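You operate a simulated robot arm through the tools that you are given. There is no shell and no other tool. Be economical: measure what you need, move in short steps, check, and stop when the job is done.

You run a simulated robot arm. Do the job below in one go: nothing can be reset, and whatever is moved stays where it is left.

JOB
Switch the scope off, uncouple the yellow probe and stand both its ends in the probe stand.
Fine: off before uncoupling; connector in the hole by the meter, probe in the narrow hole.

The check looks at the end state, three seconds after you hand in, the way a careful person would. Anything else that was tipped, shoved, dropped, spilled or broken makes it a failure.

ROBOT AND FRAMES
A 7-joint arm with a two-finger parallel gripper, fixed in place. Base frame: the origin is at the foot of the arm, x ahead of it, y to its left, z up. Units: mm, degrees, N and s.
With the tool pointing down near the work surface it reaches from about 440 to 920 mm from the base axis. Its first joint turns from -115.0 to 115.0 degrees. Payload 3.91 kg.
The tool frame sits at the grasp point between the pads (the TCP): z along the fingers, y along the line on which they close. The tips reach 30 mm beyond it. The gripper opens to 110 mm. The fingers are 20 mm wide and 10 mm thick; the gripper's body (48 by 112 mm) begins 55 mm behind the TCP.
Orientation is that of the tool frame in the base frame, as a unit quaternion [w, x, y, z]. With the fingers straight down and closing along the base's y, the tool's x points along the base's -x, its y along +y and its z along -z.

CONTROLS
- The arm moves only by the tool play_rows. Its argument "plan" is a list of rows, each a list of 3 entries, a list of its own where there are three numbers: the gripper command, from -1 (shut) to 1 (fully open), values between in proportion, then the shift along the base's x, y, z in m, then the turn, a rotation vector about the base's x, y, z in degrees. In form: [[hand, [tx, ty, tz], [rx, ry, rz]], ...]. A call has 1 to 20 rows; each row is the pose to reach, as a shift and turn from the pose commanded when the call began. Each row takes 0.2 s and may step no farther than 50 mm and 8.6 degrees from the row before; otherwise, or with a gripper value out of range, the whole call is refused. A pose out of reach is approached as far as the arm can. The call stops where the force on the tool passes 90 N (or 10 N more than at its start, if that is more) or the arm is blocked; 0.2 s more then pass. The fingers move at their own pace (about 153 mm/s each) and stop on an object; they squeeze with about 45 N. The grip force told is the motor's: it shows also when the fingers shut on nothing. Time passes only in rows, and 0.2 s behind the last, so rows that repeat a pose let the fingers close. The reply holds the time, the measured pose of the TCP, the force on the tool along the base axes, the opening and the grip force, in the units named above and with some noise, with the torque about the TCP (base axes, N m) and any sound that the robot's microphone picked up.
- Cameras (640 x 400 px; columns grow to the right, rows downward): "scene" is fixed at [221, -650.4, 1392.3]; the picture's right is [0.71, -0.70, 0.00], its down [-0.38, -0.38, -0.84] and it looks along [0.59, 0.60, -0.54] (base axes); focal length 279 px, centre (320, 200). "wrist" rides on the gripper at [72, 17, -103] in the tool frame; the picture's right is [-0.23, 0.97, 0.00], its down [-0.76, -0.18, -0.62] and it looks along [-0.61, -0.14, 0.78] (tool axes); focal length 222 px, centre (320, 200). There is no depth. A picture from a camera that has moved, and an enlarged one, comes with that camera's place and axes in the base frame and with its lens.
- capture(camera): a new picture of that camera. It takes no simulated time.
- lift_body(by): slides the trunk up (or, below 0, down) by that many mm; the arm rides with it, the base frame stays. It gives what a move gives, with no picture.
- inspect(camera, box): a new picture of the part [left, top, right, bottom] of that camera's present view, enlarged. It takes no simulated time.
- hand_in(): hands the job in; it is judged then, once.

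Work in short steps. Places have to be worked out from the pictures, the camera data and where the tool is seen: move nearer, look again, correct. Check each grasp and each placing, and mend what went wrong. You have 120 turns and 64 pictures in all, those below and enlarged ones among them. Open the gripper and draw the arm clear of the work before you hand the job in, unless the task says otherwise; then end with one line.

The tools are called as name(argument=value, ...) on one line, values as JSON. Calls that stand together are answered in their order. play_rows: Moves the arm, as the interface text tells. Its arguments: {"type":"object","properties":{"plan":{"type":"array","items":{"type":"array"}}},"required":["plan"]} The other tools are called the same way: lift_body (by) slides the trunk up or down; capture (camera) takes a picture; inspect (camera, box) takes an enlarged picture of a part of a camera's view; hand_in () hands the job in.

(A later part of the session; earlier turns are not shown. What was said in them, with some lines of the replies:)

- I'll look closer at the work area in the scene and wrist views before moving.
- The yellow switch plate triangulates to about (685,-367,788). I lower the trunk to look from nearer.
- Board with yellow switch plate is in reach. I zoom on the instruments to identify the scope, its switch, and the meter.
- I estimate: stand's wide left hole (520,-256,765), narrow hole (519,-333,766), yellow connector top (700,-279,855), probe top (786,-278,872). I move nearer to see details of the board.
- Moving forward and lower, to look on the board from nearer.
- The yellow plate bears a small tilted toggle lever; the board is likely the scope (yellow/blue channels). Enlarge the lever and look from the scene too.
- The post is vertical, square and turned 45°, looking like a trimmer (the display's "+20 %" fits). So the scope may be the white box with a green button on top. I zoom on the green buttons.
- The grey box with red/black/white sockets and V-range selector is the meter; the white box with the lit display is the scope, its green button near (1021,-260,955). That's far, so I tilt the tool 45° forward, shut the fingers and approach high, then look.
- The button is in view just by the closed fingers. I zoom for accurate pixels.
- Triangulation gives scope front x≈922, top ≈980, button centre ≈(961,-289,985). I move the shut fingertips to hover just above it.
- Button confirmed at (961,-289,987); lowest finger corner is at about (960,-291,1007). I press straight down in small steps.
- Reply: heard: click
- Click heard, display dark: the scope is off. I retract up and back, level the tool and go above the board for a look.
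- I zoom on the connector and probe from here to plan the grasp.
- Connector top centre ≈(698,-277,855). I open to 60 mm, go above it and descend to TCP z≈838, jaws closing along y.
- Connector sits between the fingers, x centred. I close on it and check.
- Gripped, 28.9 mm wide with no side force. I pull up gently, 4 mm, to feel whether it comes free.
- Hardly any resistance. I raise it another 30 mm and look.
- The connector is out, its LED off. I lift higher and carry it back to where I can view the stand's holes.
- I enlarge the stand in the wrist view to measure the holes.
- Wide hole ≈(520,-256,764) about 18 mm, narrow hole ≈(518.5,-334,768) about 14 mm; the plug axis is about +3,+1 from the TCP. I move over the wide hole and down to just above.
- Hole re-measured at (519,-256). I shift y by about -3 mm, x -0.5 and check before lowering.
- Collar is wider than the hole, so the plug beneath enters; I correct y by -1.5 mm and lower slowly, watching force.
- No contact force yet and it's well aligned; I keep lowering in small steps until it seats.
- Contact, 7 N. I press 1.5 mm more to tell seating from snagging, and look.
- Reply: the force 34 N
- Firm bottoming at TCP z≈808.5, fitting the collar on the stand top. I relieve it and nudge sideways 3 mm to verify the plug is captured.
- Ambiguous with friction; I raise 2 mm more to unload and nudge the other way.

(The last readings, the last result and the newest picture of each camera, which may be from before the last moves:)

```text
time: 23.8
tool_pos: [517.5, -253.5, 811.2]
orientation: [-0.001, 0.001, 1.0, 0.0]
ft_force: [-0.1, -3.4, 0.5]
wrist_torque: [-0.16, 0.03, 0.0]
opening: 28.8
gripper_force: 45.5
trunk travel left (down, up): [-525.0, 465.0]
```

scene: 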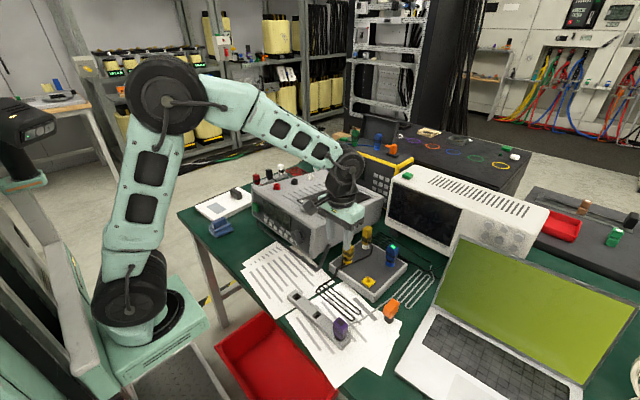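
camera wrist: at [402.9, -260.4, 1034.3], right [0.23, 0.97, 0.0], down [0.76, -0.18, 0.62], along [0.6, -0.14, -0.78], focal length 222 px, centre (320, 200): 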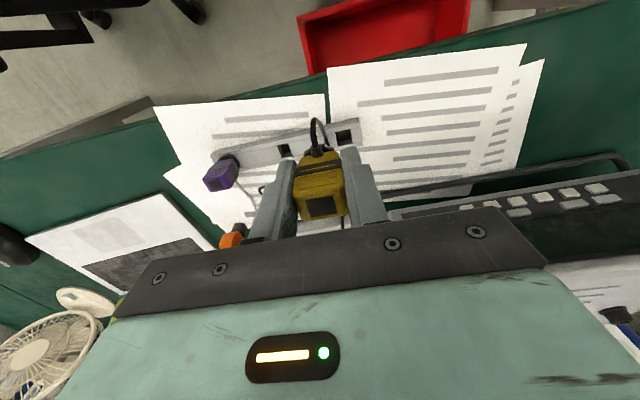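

Side wall felt without vertical load: the plug is inside the hole. I re-centre, lower to seat, and release.

play_rows(plan=[[-1, [0, -0.002, 0], [0, 0, 0]], [-1, [0, -0.0035, -0.002], [0, 0, 0]], [-1, [0, -0.0035, -0.003], [0, 0, 0]], [-0.3, [0, -0.0035, -0.003], [0, 0, 0]], [0.1, [0, -0.0035, -0.003], [0, 0, 0]], [0.1, [0, -0.0035, -0.003], [0, 0, 0]]])

play_rows(plan=[[0.1, [0, 0, 0.03], [0, 0, 0]], [0.1, [0, 0, 0.07], [0, 0, 0]], [0.1, [0, 0, 0.11], [0, 0, 0]], [0.1, [0.0, 0, 0.13], [0, 0, 0]], [0.1, [0.0, 0, 0.13], [0, 0, 0]]])

capture(camera="wrist")

inspect(camera="scene", box=[275, 240, 395, 330])

```text
time: 25.2
tool_pos: [516.7, -255.7, 807.7]
orientation: [-0.003, 0.0, 1.0, -0.001]
ft_force: [0.2, 0.2, -0.4]
wrist_torque: [-0.02, 0.0, 0.0]
opening: 60.3
gripper_force: 0.1
trunk travel left (down, up): [-525.0, 465.0]
```

```text
time: 26.4
tool_pos: [515.7, -257.6, 939.7]
orientation: [-0.001, 0.0, 1.0, 0.001]
ft_force: [-0.1, -0.3, 0.6]
wrist_torque: [0.0, 0.0, 0.0]
opening: 60.5
gripper_force: 0.2
trunk travel left (down, up): [-525.0, 465.0]
```

```text
19 pictures are left
camera wrist: at [442.9, -240.0, 1043.3], right [0.23, 0.97, 0.0], down [0.76, -0.18, 0.62], along [0.6, -0.14, -0.78], focal length 222 px, centre (320, 200)
```

wrist: 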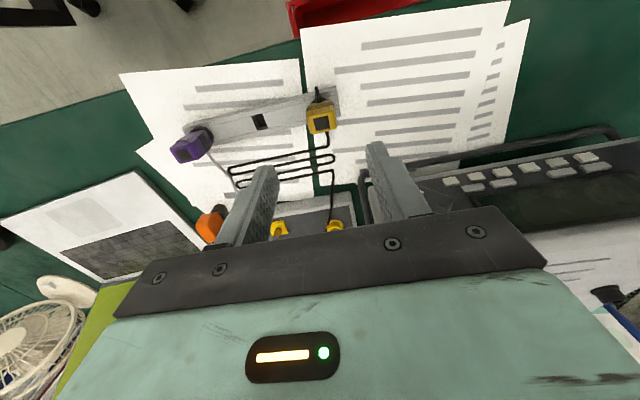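

```text
4.44 times, centred on (335, 285) of scene
camera zoom: at [221.0, -650.4, 1392.3], right [0.71, -0.7, 0.0], down [-0.38, -0.38, -0.84], along [0.59, 0.6, -0.54], focal length 1239 px, centre (253, -178)
```

zoom: 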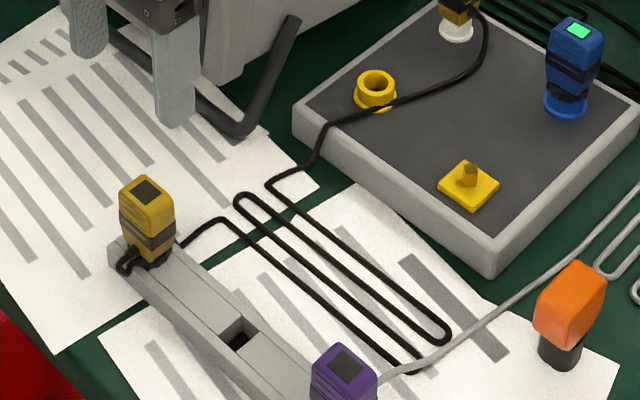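

The connector stands upright in the hole by the meter. Now to the probe: I move to view it from above and behind.

play_rows(plan=[[0.1, [0.04, -0.01, 0.01], [0, 0, 0]], [0.1, [0.085, -0.02, 0.02], [0, 0, 0]], [0.1, [0.13, -0.027, 0.02], [0, 0, 0]], [0.1, [0.175, -0.027, 0.02], [0, 0, 0]], [0.1, [0.215, -0.027, 0.02], [0, 0, 0]], [0.1, [0.215, -0.027, 0.02], [0, 0, 0]]])

inspect(camera="wrist", box=[240, 90, 440, 225])

inspect(camera="scene", box=[330, 210, 410, 270])

```text
time: 27.8
tool_pos: [732.3, -284.9, 957.9]
orientation: [-0.002, 0.0, 1.0, 0.0]
ft_force: [-0.3, 0.1, -0.4]
wrist_torque: [-0.03, -0.03, 0.02]
opening: 60.5
gripper_force: 0.1
trunk travel left (down, up): [-525.0, 465.0]
```

```text
2.96 times, centred on (340, 158) of wrist
camera zoom: at [659.7, -268.5, 1061.4], right [0.23, 0.97, 0.0], down [0.76, -0.18, 0.62], along [0.6, -0.14, -0.78], focal length 658 px, centre (261, 326)
```

zoom: 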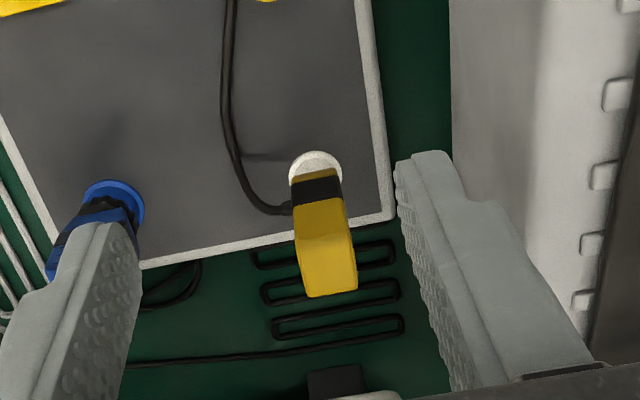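

```text
6.67 times, centred on (370, 240) of scene
camera zoom: at [221.0, -650.4, 1392.3], right [0.71, -0.7, 0.0], down [-0.38, -0.38, -0.84], along [0.59, 0.6, -0.54], focal length 1859 px, centre (-13, -67)
```

zoom: 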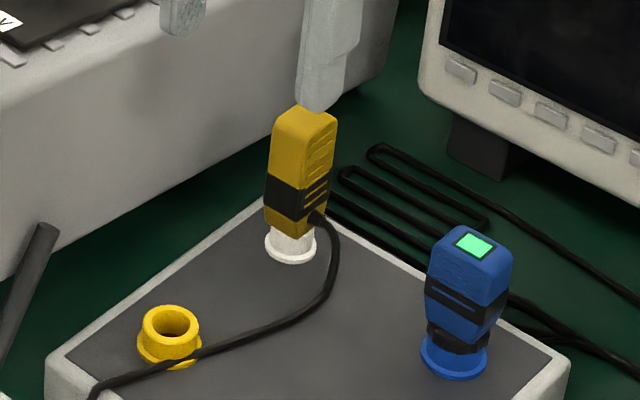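

Probe stands at about (791,-275), top z≈858, width ~18 mm, with cable leaving low on its -y side at z≈814. I descend to TCP z≈853 with jaws at 45 mm, keeping tips above the cable.

play_rows(plan=[[-0.2, [0.03, 0.005, 0], [0, 0, 0]], [-0.2, [0.059, 0.0095, 0], [0, 0, 0]], [-0.2, [0.059, 0.0095, -0.03], [0, 0, 0]], [-0.2, [0.059, 0.0095, -0.06], [0, 0, 0]], [-0.2, [0.059, 0.0095, -0.085], [0, 0, 0]], [-0.2, [0.059, 0.0095, -0.085], [0, 0, 0]]])

inspect(camera="wrist", box=[240, 90, 440, 225])

inspect(camera="scene", box=[330, 200, 410, 260])

```text
time: 29.2
tool_pos: [792.0, -274.7, 870.8]
orientation: [-0.002, 0.0, 1.0, 0.0]
ft_force: [0.5, -0.2, -0.3]
wrist_torque: [0.0, -0.01, 0.03]
opening: 44.1
gripper_force: 0.0
trunk travel left (down, up): [-525.0, 465.0]
```

```text
2.96 times, centred on (340, 158) of wrist
camera zoom: at [719.0, -258.4, 974.6], right [0.23, 0.97, 0.0], down [0.76, -0.18, 0.62], along [0.6, -0.14, -0.78], focal length 658 px, centre (261, 326)
```

zoom: 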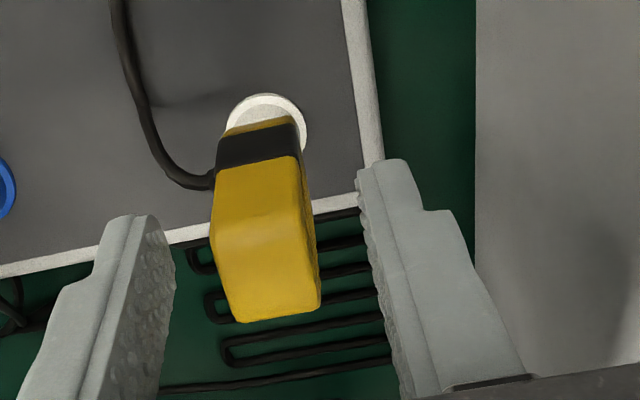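

```text
6.67 times, centred on (370, 230) of scene
camera zoom: at [221.0, -650.4, 1392.3], right [0.71, -0.7, 0.0], down [-0.38, -0.38, -0.84], along [0.59, 0.6, -0.54], focal length 1859 px, centre (-13, 0)
```

zoom: 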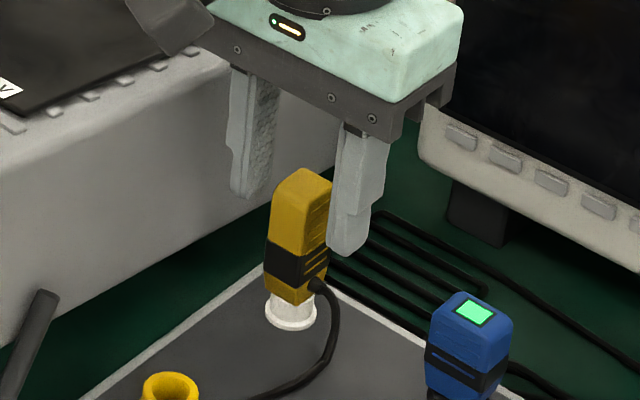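

Well centred: probe top at (794,-274.5). I lower 17 mm and close.

play_rows(plan=[[-0.2, [0.0005, 0, -0.01], [0, 0, 0]], [-0.2, [0.001, 0, -0.018], [0, 0, 0]], [-0.2, [0.001, 0, -0.018], [0, 0, 0]], [-1, [0.001, 0, -0.018], [0, 0, 0]], [-1, [0.001, 0, -0.018], [0, 0, 0]], [-1, [0.001, 0, -0.018], [0, 0, 0]]])

play_rows(plan=[[-1, [0, 0, 0.002], [0, 0, 0]], [-1, [0, 0, 0.004], [0, 0, 0]], [-1, [0, 0, 0.008], [0, 0, 0]]])

```text
time: 30.6
tool_pos: [792.3, -274.8, 855.6]
orientation: [-0.001, 0.001, 1.0, 0.001]
ft_force: [-0.1, -0.4, -0.6]
wrist_torque: [-0.02, 0.02, 0.0]
opening: 18.7
gripper_force: 44.8
trunk travel left (down, up): [-525.0, 465.0]
```

```text
time: 31.4
tool_pos: [794.1, -275.1, 863.0]
orientation: [-0.003, 0.0, 1.0, 0.0]
ft_force: [0.1, -0.6, -0.2]
wrist_torque: [0.01, 0.01, 0.01]
opening: 18.9
gripper_force: 45.1
trunk travel left (down, up): [-525.0, 465.0]
```

Gripped at 18.8 mm and rising freely. I raise it clear and look.

play_rows(plan=[[-1, [0, 0, 0.03], [0, 0, 0]], [-1, [0, 0, 0.06], [0, 0, 0]], [-1, [0, 0, 0.09], [0, 0, 0]], [-1, [0, 0, 0.1], [0, 0, 0]]])

inspect(camera="scene", box=[310, 150, 430, 260])

```text
time: 32.4
tool_pos: [793.3, -272.3, 963.9]
orientation: [-0.002, 0.0, 1.0, 0.0]
ft_force: [0.1, 0.6, -0.6]
wrist_torque: [-0.01, 0.03, -0.02]
opening: 19.0
gripper_force: 45.3
trunk travel left (down, up): [-525.0, 465.0]
```

```text
3.64 times, centred on (370, 205) of scene
camera zoom: at [221.0, -650.4, 1392.3], right [0.71, -0.7, 0.0], down [-0.38, -0.38, -0.84], along [0.59, 0.6, -0.54], focal length 1014 px, centre (138, 182)
```

zoom: 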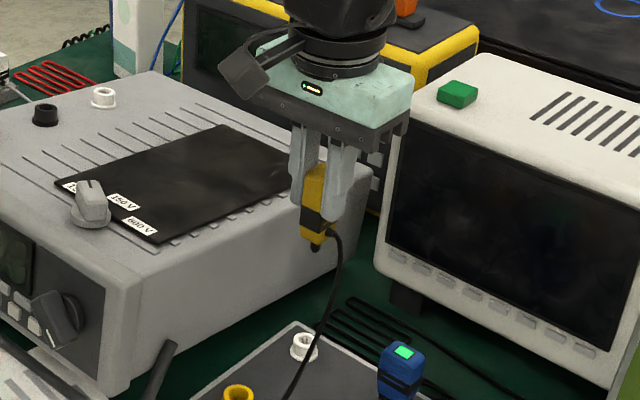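

Probe nose tip is about 65 mm below the TCP. I carry it high to above the narrow hole, then descend to just above.

play_rows(plan=[[-1, [-0.04, -0.015, 0], [0, 0, 0]], [-1, [-0.08, -0.03, 0], [0, 0, 0]], [-1, [-0.12, -0.045, 0], [0, 0, 0]], [-1, [-0.16, -0.06, 0], [0, 0, 0]], [-1, [-0.2, -0.06, 0], [0, 0, 0]], [-1, [-0.24, -0.06, 0], [0, 0, 0]], [-1, [-0.273, -0.06, 0], [0, 0, 0]], [-1, [-0.273, -0.06, -0.04], [0, 0, 0]], [-1, [-0.273, -0.06, -0.08], [0, 0, 0]], [-1, [-0.273, -0.06, -0.105], [0, 0, 0]], [-1, [-0.273, -0.06, -0.105], [0, 0, 0]]])

inspect(camera="wrist", box=[260, 90, 400, 185])

inspect(camera="scene", box=[280, 240, 380, 340])

```text
time: 34.8
tool_pos: [518.7, -334.3, 858.7]
orientation: [-0.002, 0.0, 1.0, 0.0]
ft_force: [-0.1, -0.5, -0.8]
wrist_torque: [0.0, 0.02, -0.01]
opening: 18.6
gripper_force: 44.8
trunk travel left (down, up): [-525.0, 465.0]
```

```text
4.21 times, centred on (330, 138) of wrist
camera zoom: at [445.1, -317.1, 961.9], right [0.23, 0.97, 0.0], down [0.76, -0.18, 0.62], along [0.6, -0.14, -0.78], focal length 935 px, centre (278, 463)
```

zoom: 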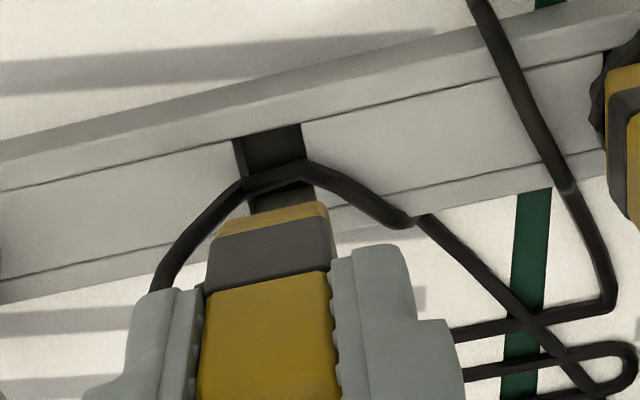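

```text
4.00 times, centred on (330, 290) of scene
camera zoom: at [221.0, -650.4, 1392.3], right [0.71, -0.7, 0.0], down [-0.38, -0.38, -0.84], along [0.59, 0.6, -0.54], focal length 1115 px, centre (280, -160)
```

zoom: 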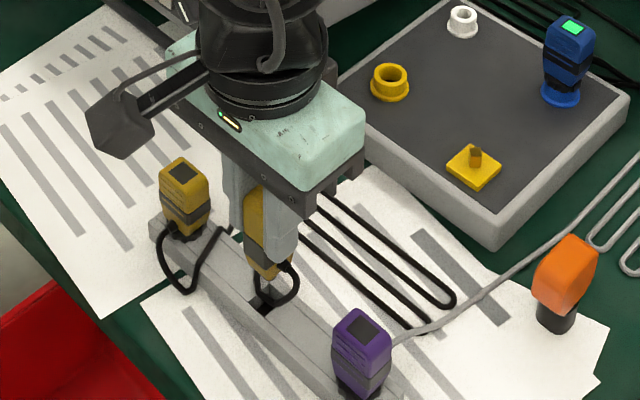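

Hole re-measured at (518,-334); the nose axis should be at about (517,-334). I nudge x +1 mm and lower gently.

play_rows(plan=[[-1, [0.001, 0, -0.008], [0, 0, 0]], [-1, [0.001, 0, -0.016], [0, 0, 0]], [-1, [0.001, 0, -0.022], [0, 0, 0]], [-1, [0.001, 0, -0.026], [0, 0, 0]], [-1, [0.001, 0, -0.03], [0, 0, 0]]])

```text
time: 36.0
tool_pos: [520.5, -334.7, 827.0]
orientation: [-0.002, 0.0, 1.0, 0.0]
ft_force: [-2.3, 0.3, 0.8]
wrist_torque: [-0.01, 0.14, 0.0]
opening: 19.0
gripper_force: 45.3
trunk travel left (down, up): [-525.0, 465.0]
```

The nose is entering, with a slight push toward -x, so I shift x by -1.5 mm and continue down.

play_rows(plan=[[-1, [-0.0015, 0, 0], [0, 0, 0]], [-1, [-0.0015, 0, -0.003], [0, 0, 0]], [-1, [-0.0015, 0, -0.006], [0, 0, 0]]])

```text
time: 36.8
tool_pos: [519.4, -333.5, 824.9]
orientation: [0.001, 0.0, 1.0, -0.001]
ft_force: [-0.9, 3.7, 34.9]
wrist_torque: [0.27, -0.09, 0.0]
opening: 19.3
gripper_force: 44.9
trunk travel left (down, up): [-525.0, 465.0]
```

Firm contact at TCP z≈825, possibly rim contact. I ease up 3 mm and look.

play_rows(plan=[[-1, [0, 0, 0.006], [0, 0, 0]], [-1, [0, 0, 0.006], [0, 0, 0]]])

inspect(camera="wrist", box=[270, 100, 370, 168])

inspect(camera="scene", box=[320, 280, 376, 322])

```text
time: 37.4
tool_pos: [516.8, -334.2, 827.5]
orientation: [-0.002, -0.001, 1.0, -0.001]
ft_force: [-0.7, -0.7, -0.2]
wrist_torque: [-0.02, 0.0, -0.02]
opening: 19.1
gripper_force: 45.4
trunk travel left (down, up): [-525.0, 465.0]
```

```text
5.88 times, centred on (320, 134) of wrist
camera zoom: at [444.5, -317.4, 930.9], right [0.23, 0.97, 0.0], down [0.76, -0.18, 0.62], along [0.6, -0.14, -0.79], focal length 1307 px, centre (320, 588)
```

zoom: 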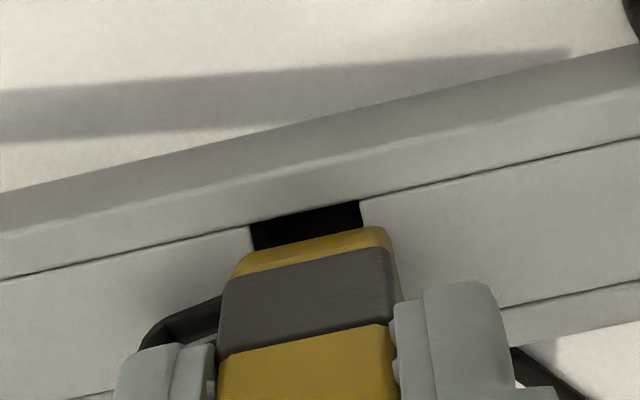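

```text
9.52 times, centred on (348, 301) of scene
camera zoom: at [221.0, -650.4, 1392.3], right [0.71, -0.7, 0.0], down [-0.38, -0.38, -0.84], along [0.59, 0.6, -0.54], focal length 2655 px, centre (53, -762)
```

zoom: 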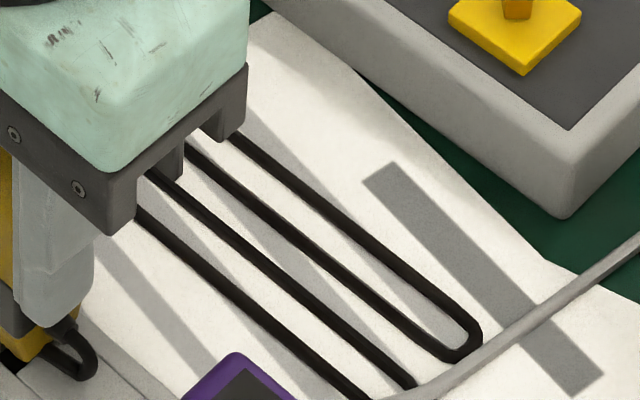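

Wrong crop; I take the scene crop right at the probe nose.

inspect(camera="scene", box=[306, 286, 354, 322])

```text
11.11 times, centred on (330, 304) of scene
camera zoom: at [221.0, -650.4, 1392.3], right [0.71, -0.7, 0.0], down [-0.38, -0.38, -0.84], along [0.59, 0.6, -0.54], focal length 3098 px, centre (209, -956)
```

zoom: 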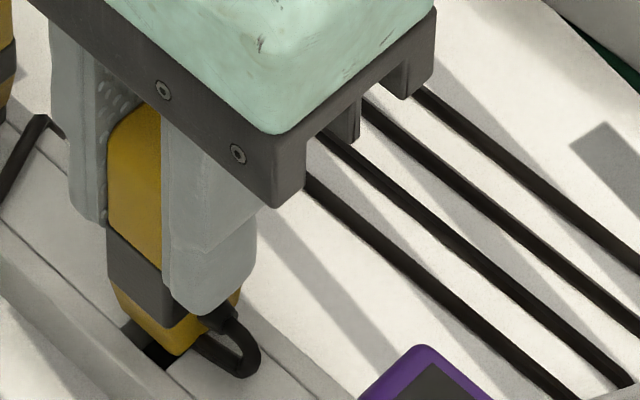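

The body's shoulder is just above the stand and black hole shows at its front edge. I nudge ±3 mm in y unloaded, to verify that the nose is captured.

play_rows(plan=[[-1, [0.001, 0.0015, 0], [0, 0, 0]], [-1, [0.001, 0.004, 0], [0, 0, 0]]])

play_rows(plan=[[-1, [0, -0.004, 0], [0, 0, 0]], [-1, [0, -0.008, 0], [0, 0, 0]]])

```text
time: 38.0
tool_pos: [519.6, -331.8, 827.5]
orientation: [-0.002, 0.001, 1.0, -0.001]
ft_force: [-2.3, -11.9, -0.6]
wrist_torque: [-0.71, 0.13, -0.07]
opening: 19.2
gripper_force: 45.1
trunk travel left (down, up): [-525.0, 465.0]
```

```text
time: 38.6
tool_pos: [520.2, -337.8, 827.1]
orientation: [-0.002, 0.0, 1.0, 0.001]
ft_force: [-0.6, 2.5, -0.6]
wrist_torque: [0.16, -0.01, 0.0]
opening: 19.1
gripper_force: 44.7
trunk travel left (down, up): [-525.0, 465.0]
```

Walls felt on both sides (contact ~60 mm below TCP): the nose is in the hole. I centre it and lower to seat lightly.

play_rows(plan=[[-1, [-0.0015, 0.003, 0], [0, 0, 0]], [-1, [-0.0015, 0.003, -0.003], [0, 0, 0]], [-1, [-0.0015, 0.003, -0.004], [0, 0, 0]]])

```text
time: 39.4
tool_pos: [518.0, -335.2, 824.1]
orientation: [-0.001, 0.001, 1.0, -0.001]
ft_force: [-3.0, -0.9, 14.0]
wrist_torque: [0.0, 0.09, 0.0]
opening: 19.0
gripper_force: 44.4
trunk travel left (down, up): [-525.0, 465.0]
```

Seated at z≈824. I ease the load, open the jaws a little, and check before leaving.

play_rows(plan=[[-1, [0, 0, 0.0008], [0, 0, 0]], [-0.5, [0, 0, 0.0008], [0, 0, 0]], [-0.3, [0, 0, 0.0008], [0, 0, 0]], [-0.3, [0, 0, 0.0008], [0, 0, 0]]])

inspect(camera="scene", box=[296, 270, 356, 322])

```text
time: 40.4
tool_pos: [517.5, -334.9, 824.6]
orientation: [-0.002, 0.0, 1.0, 0.0]
ft_force: [-0.2, -0.7, 0.2]
wrist_torque: [0.02, 0.03, 0.01]
opening: 38.4
gripper_force: 0.1
trunk travel left (down, up): [-525.0, 465.0]
```

```text
7.69 times, centred on (326, 296) of scene
camera zoom: at [221.0, -650.4, 1392.3], right [0.71, -0.7, 0.0], down [-0.38, -0.38, -0.84], along [0.59, 0.6, -0.54], focal length 2145 px, centre (274, -538)
```

zoom: 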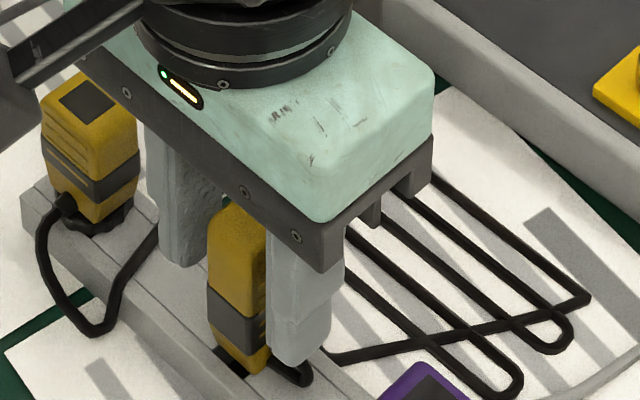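

Probe stands upright by itself. I raise the gripper straight up and back clear, then look.

play_rows(plan=[[-0.3, [0, 0, 0.02], [0, 0, 0]], [-0.3, [0, 0, 0.05], [0, 0, 0]], [-0.3, [0, 0, 0.09], [0, 0, 0]], [0.5, [0, 0, 0.13], [0, 0, 0]], [0.5, [0, 0, 0.17], [0, 0, 0]], [1, [-0.03, 0, 0.2], [0, 0, 0]], [1, [-0.05, 0, 0.22], [0, 0, 0]], [1, [-0.05, 0, 0.22], [0, 0, 0]]])

capture(camera="scene")

inspect(camera="scene", box=[280, 230, 400, 350])

inspect(camera="wrist", box=[220, 80, 400, 215])

```text
time: 42.2
tool_pos: [469.0, -336.4, 1044.4]
orientation: [-0.002, 0.0, 1.0, 0.001]
ft_force: [-0.2, 0.0, 0.2]
wrist_torque: [-0.02, -0.01, 0.0]
opening: 109.9
gripper_force: 0.1
trunk travel left (down, up): [-525.0, 465.0]
```

```text
6 pictures are left
```

scene: 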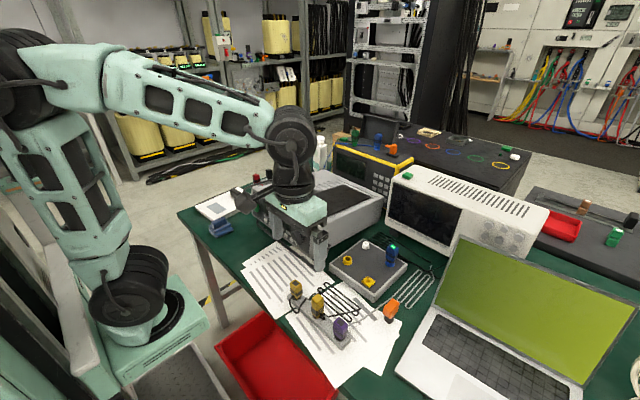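

```text
3.33 times, centred on (340, 290) of scene
camera zoom: at [221.0, -650.4, 1392.3], right [0.71, -0.7, 0.0], down [-0.38, -0.38, -0.84], along [0.59, 0.6, -0.54], focal length 929 px, centre (253, -100)
```

zoom: 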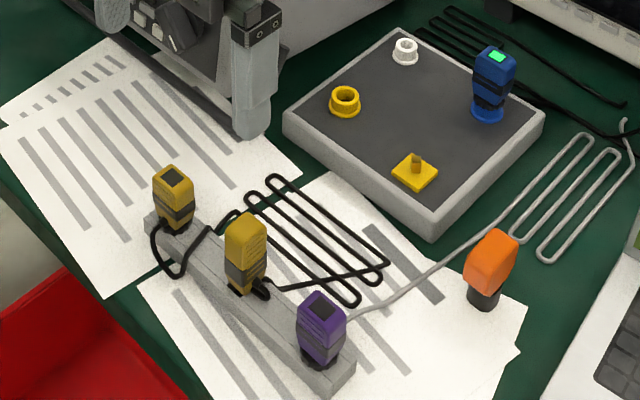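

```text
2.96 times, centred on (310, 148) of wrist
camera zoom: at [395.6, -319.6, 1148.8], right [0.23, 0.97, 0.0], down [0.76, -0.18, 0.62], along [0.6, -0.14, -0.78], focal length 658 px, centre (350, 356)
```

zoom: 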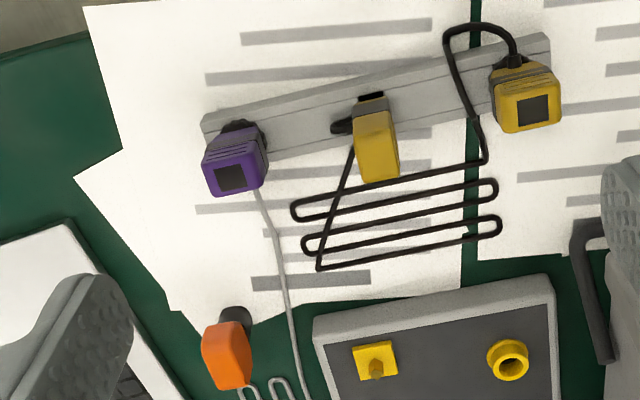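

The scope's display is dark, and the connector stands in the hole by the meter with the probe in the narrow hole. Nothing else has moved, the gripper is open and the arm is clear, so I hand in.

hand_in()

```text
The job is handed in.
```

The job is handed in: the scope was switched off first, then the yellow probe was uncoupled, with its connector now standing in the hole by the meter and its probe in the narrow hole.
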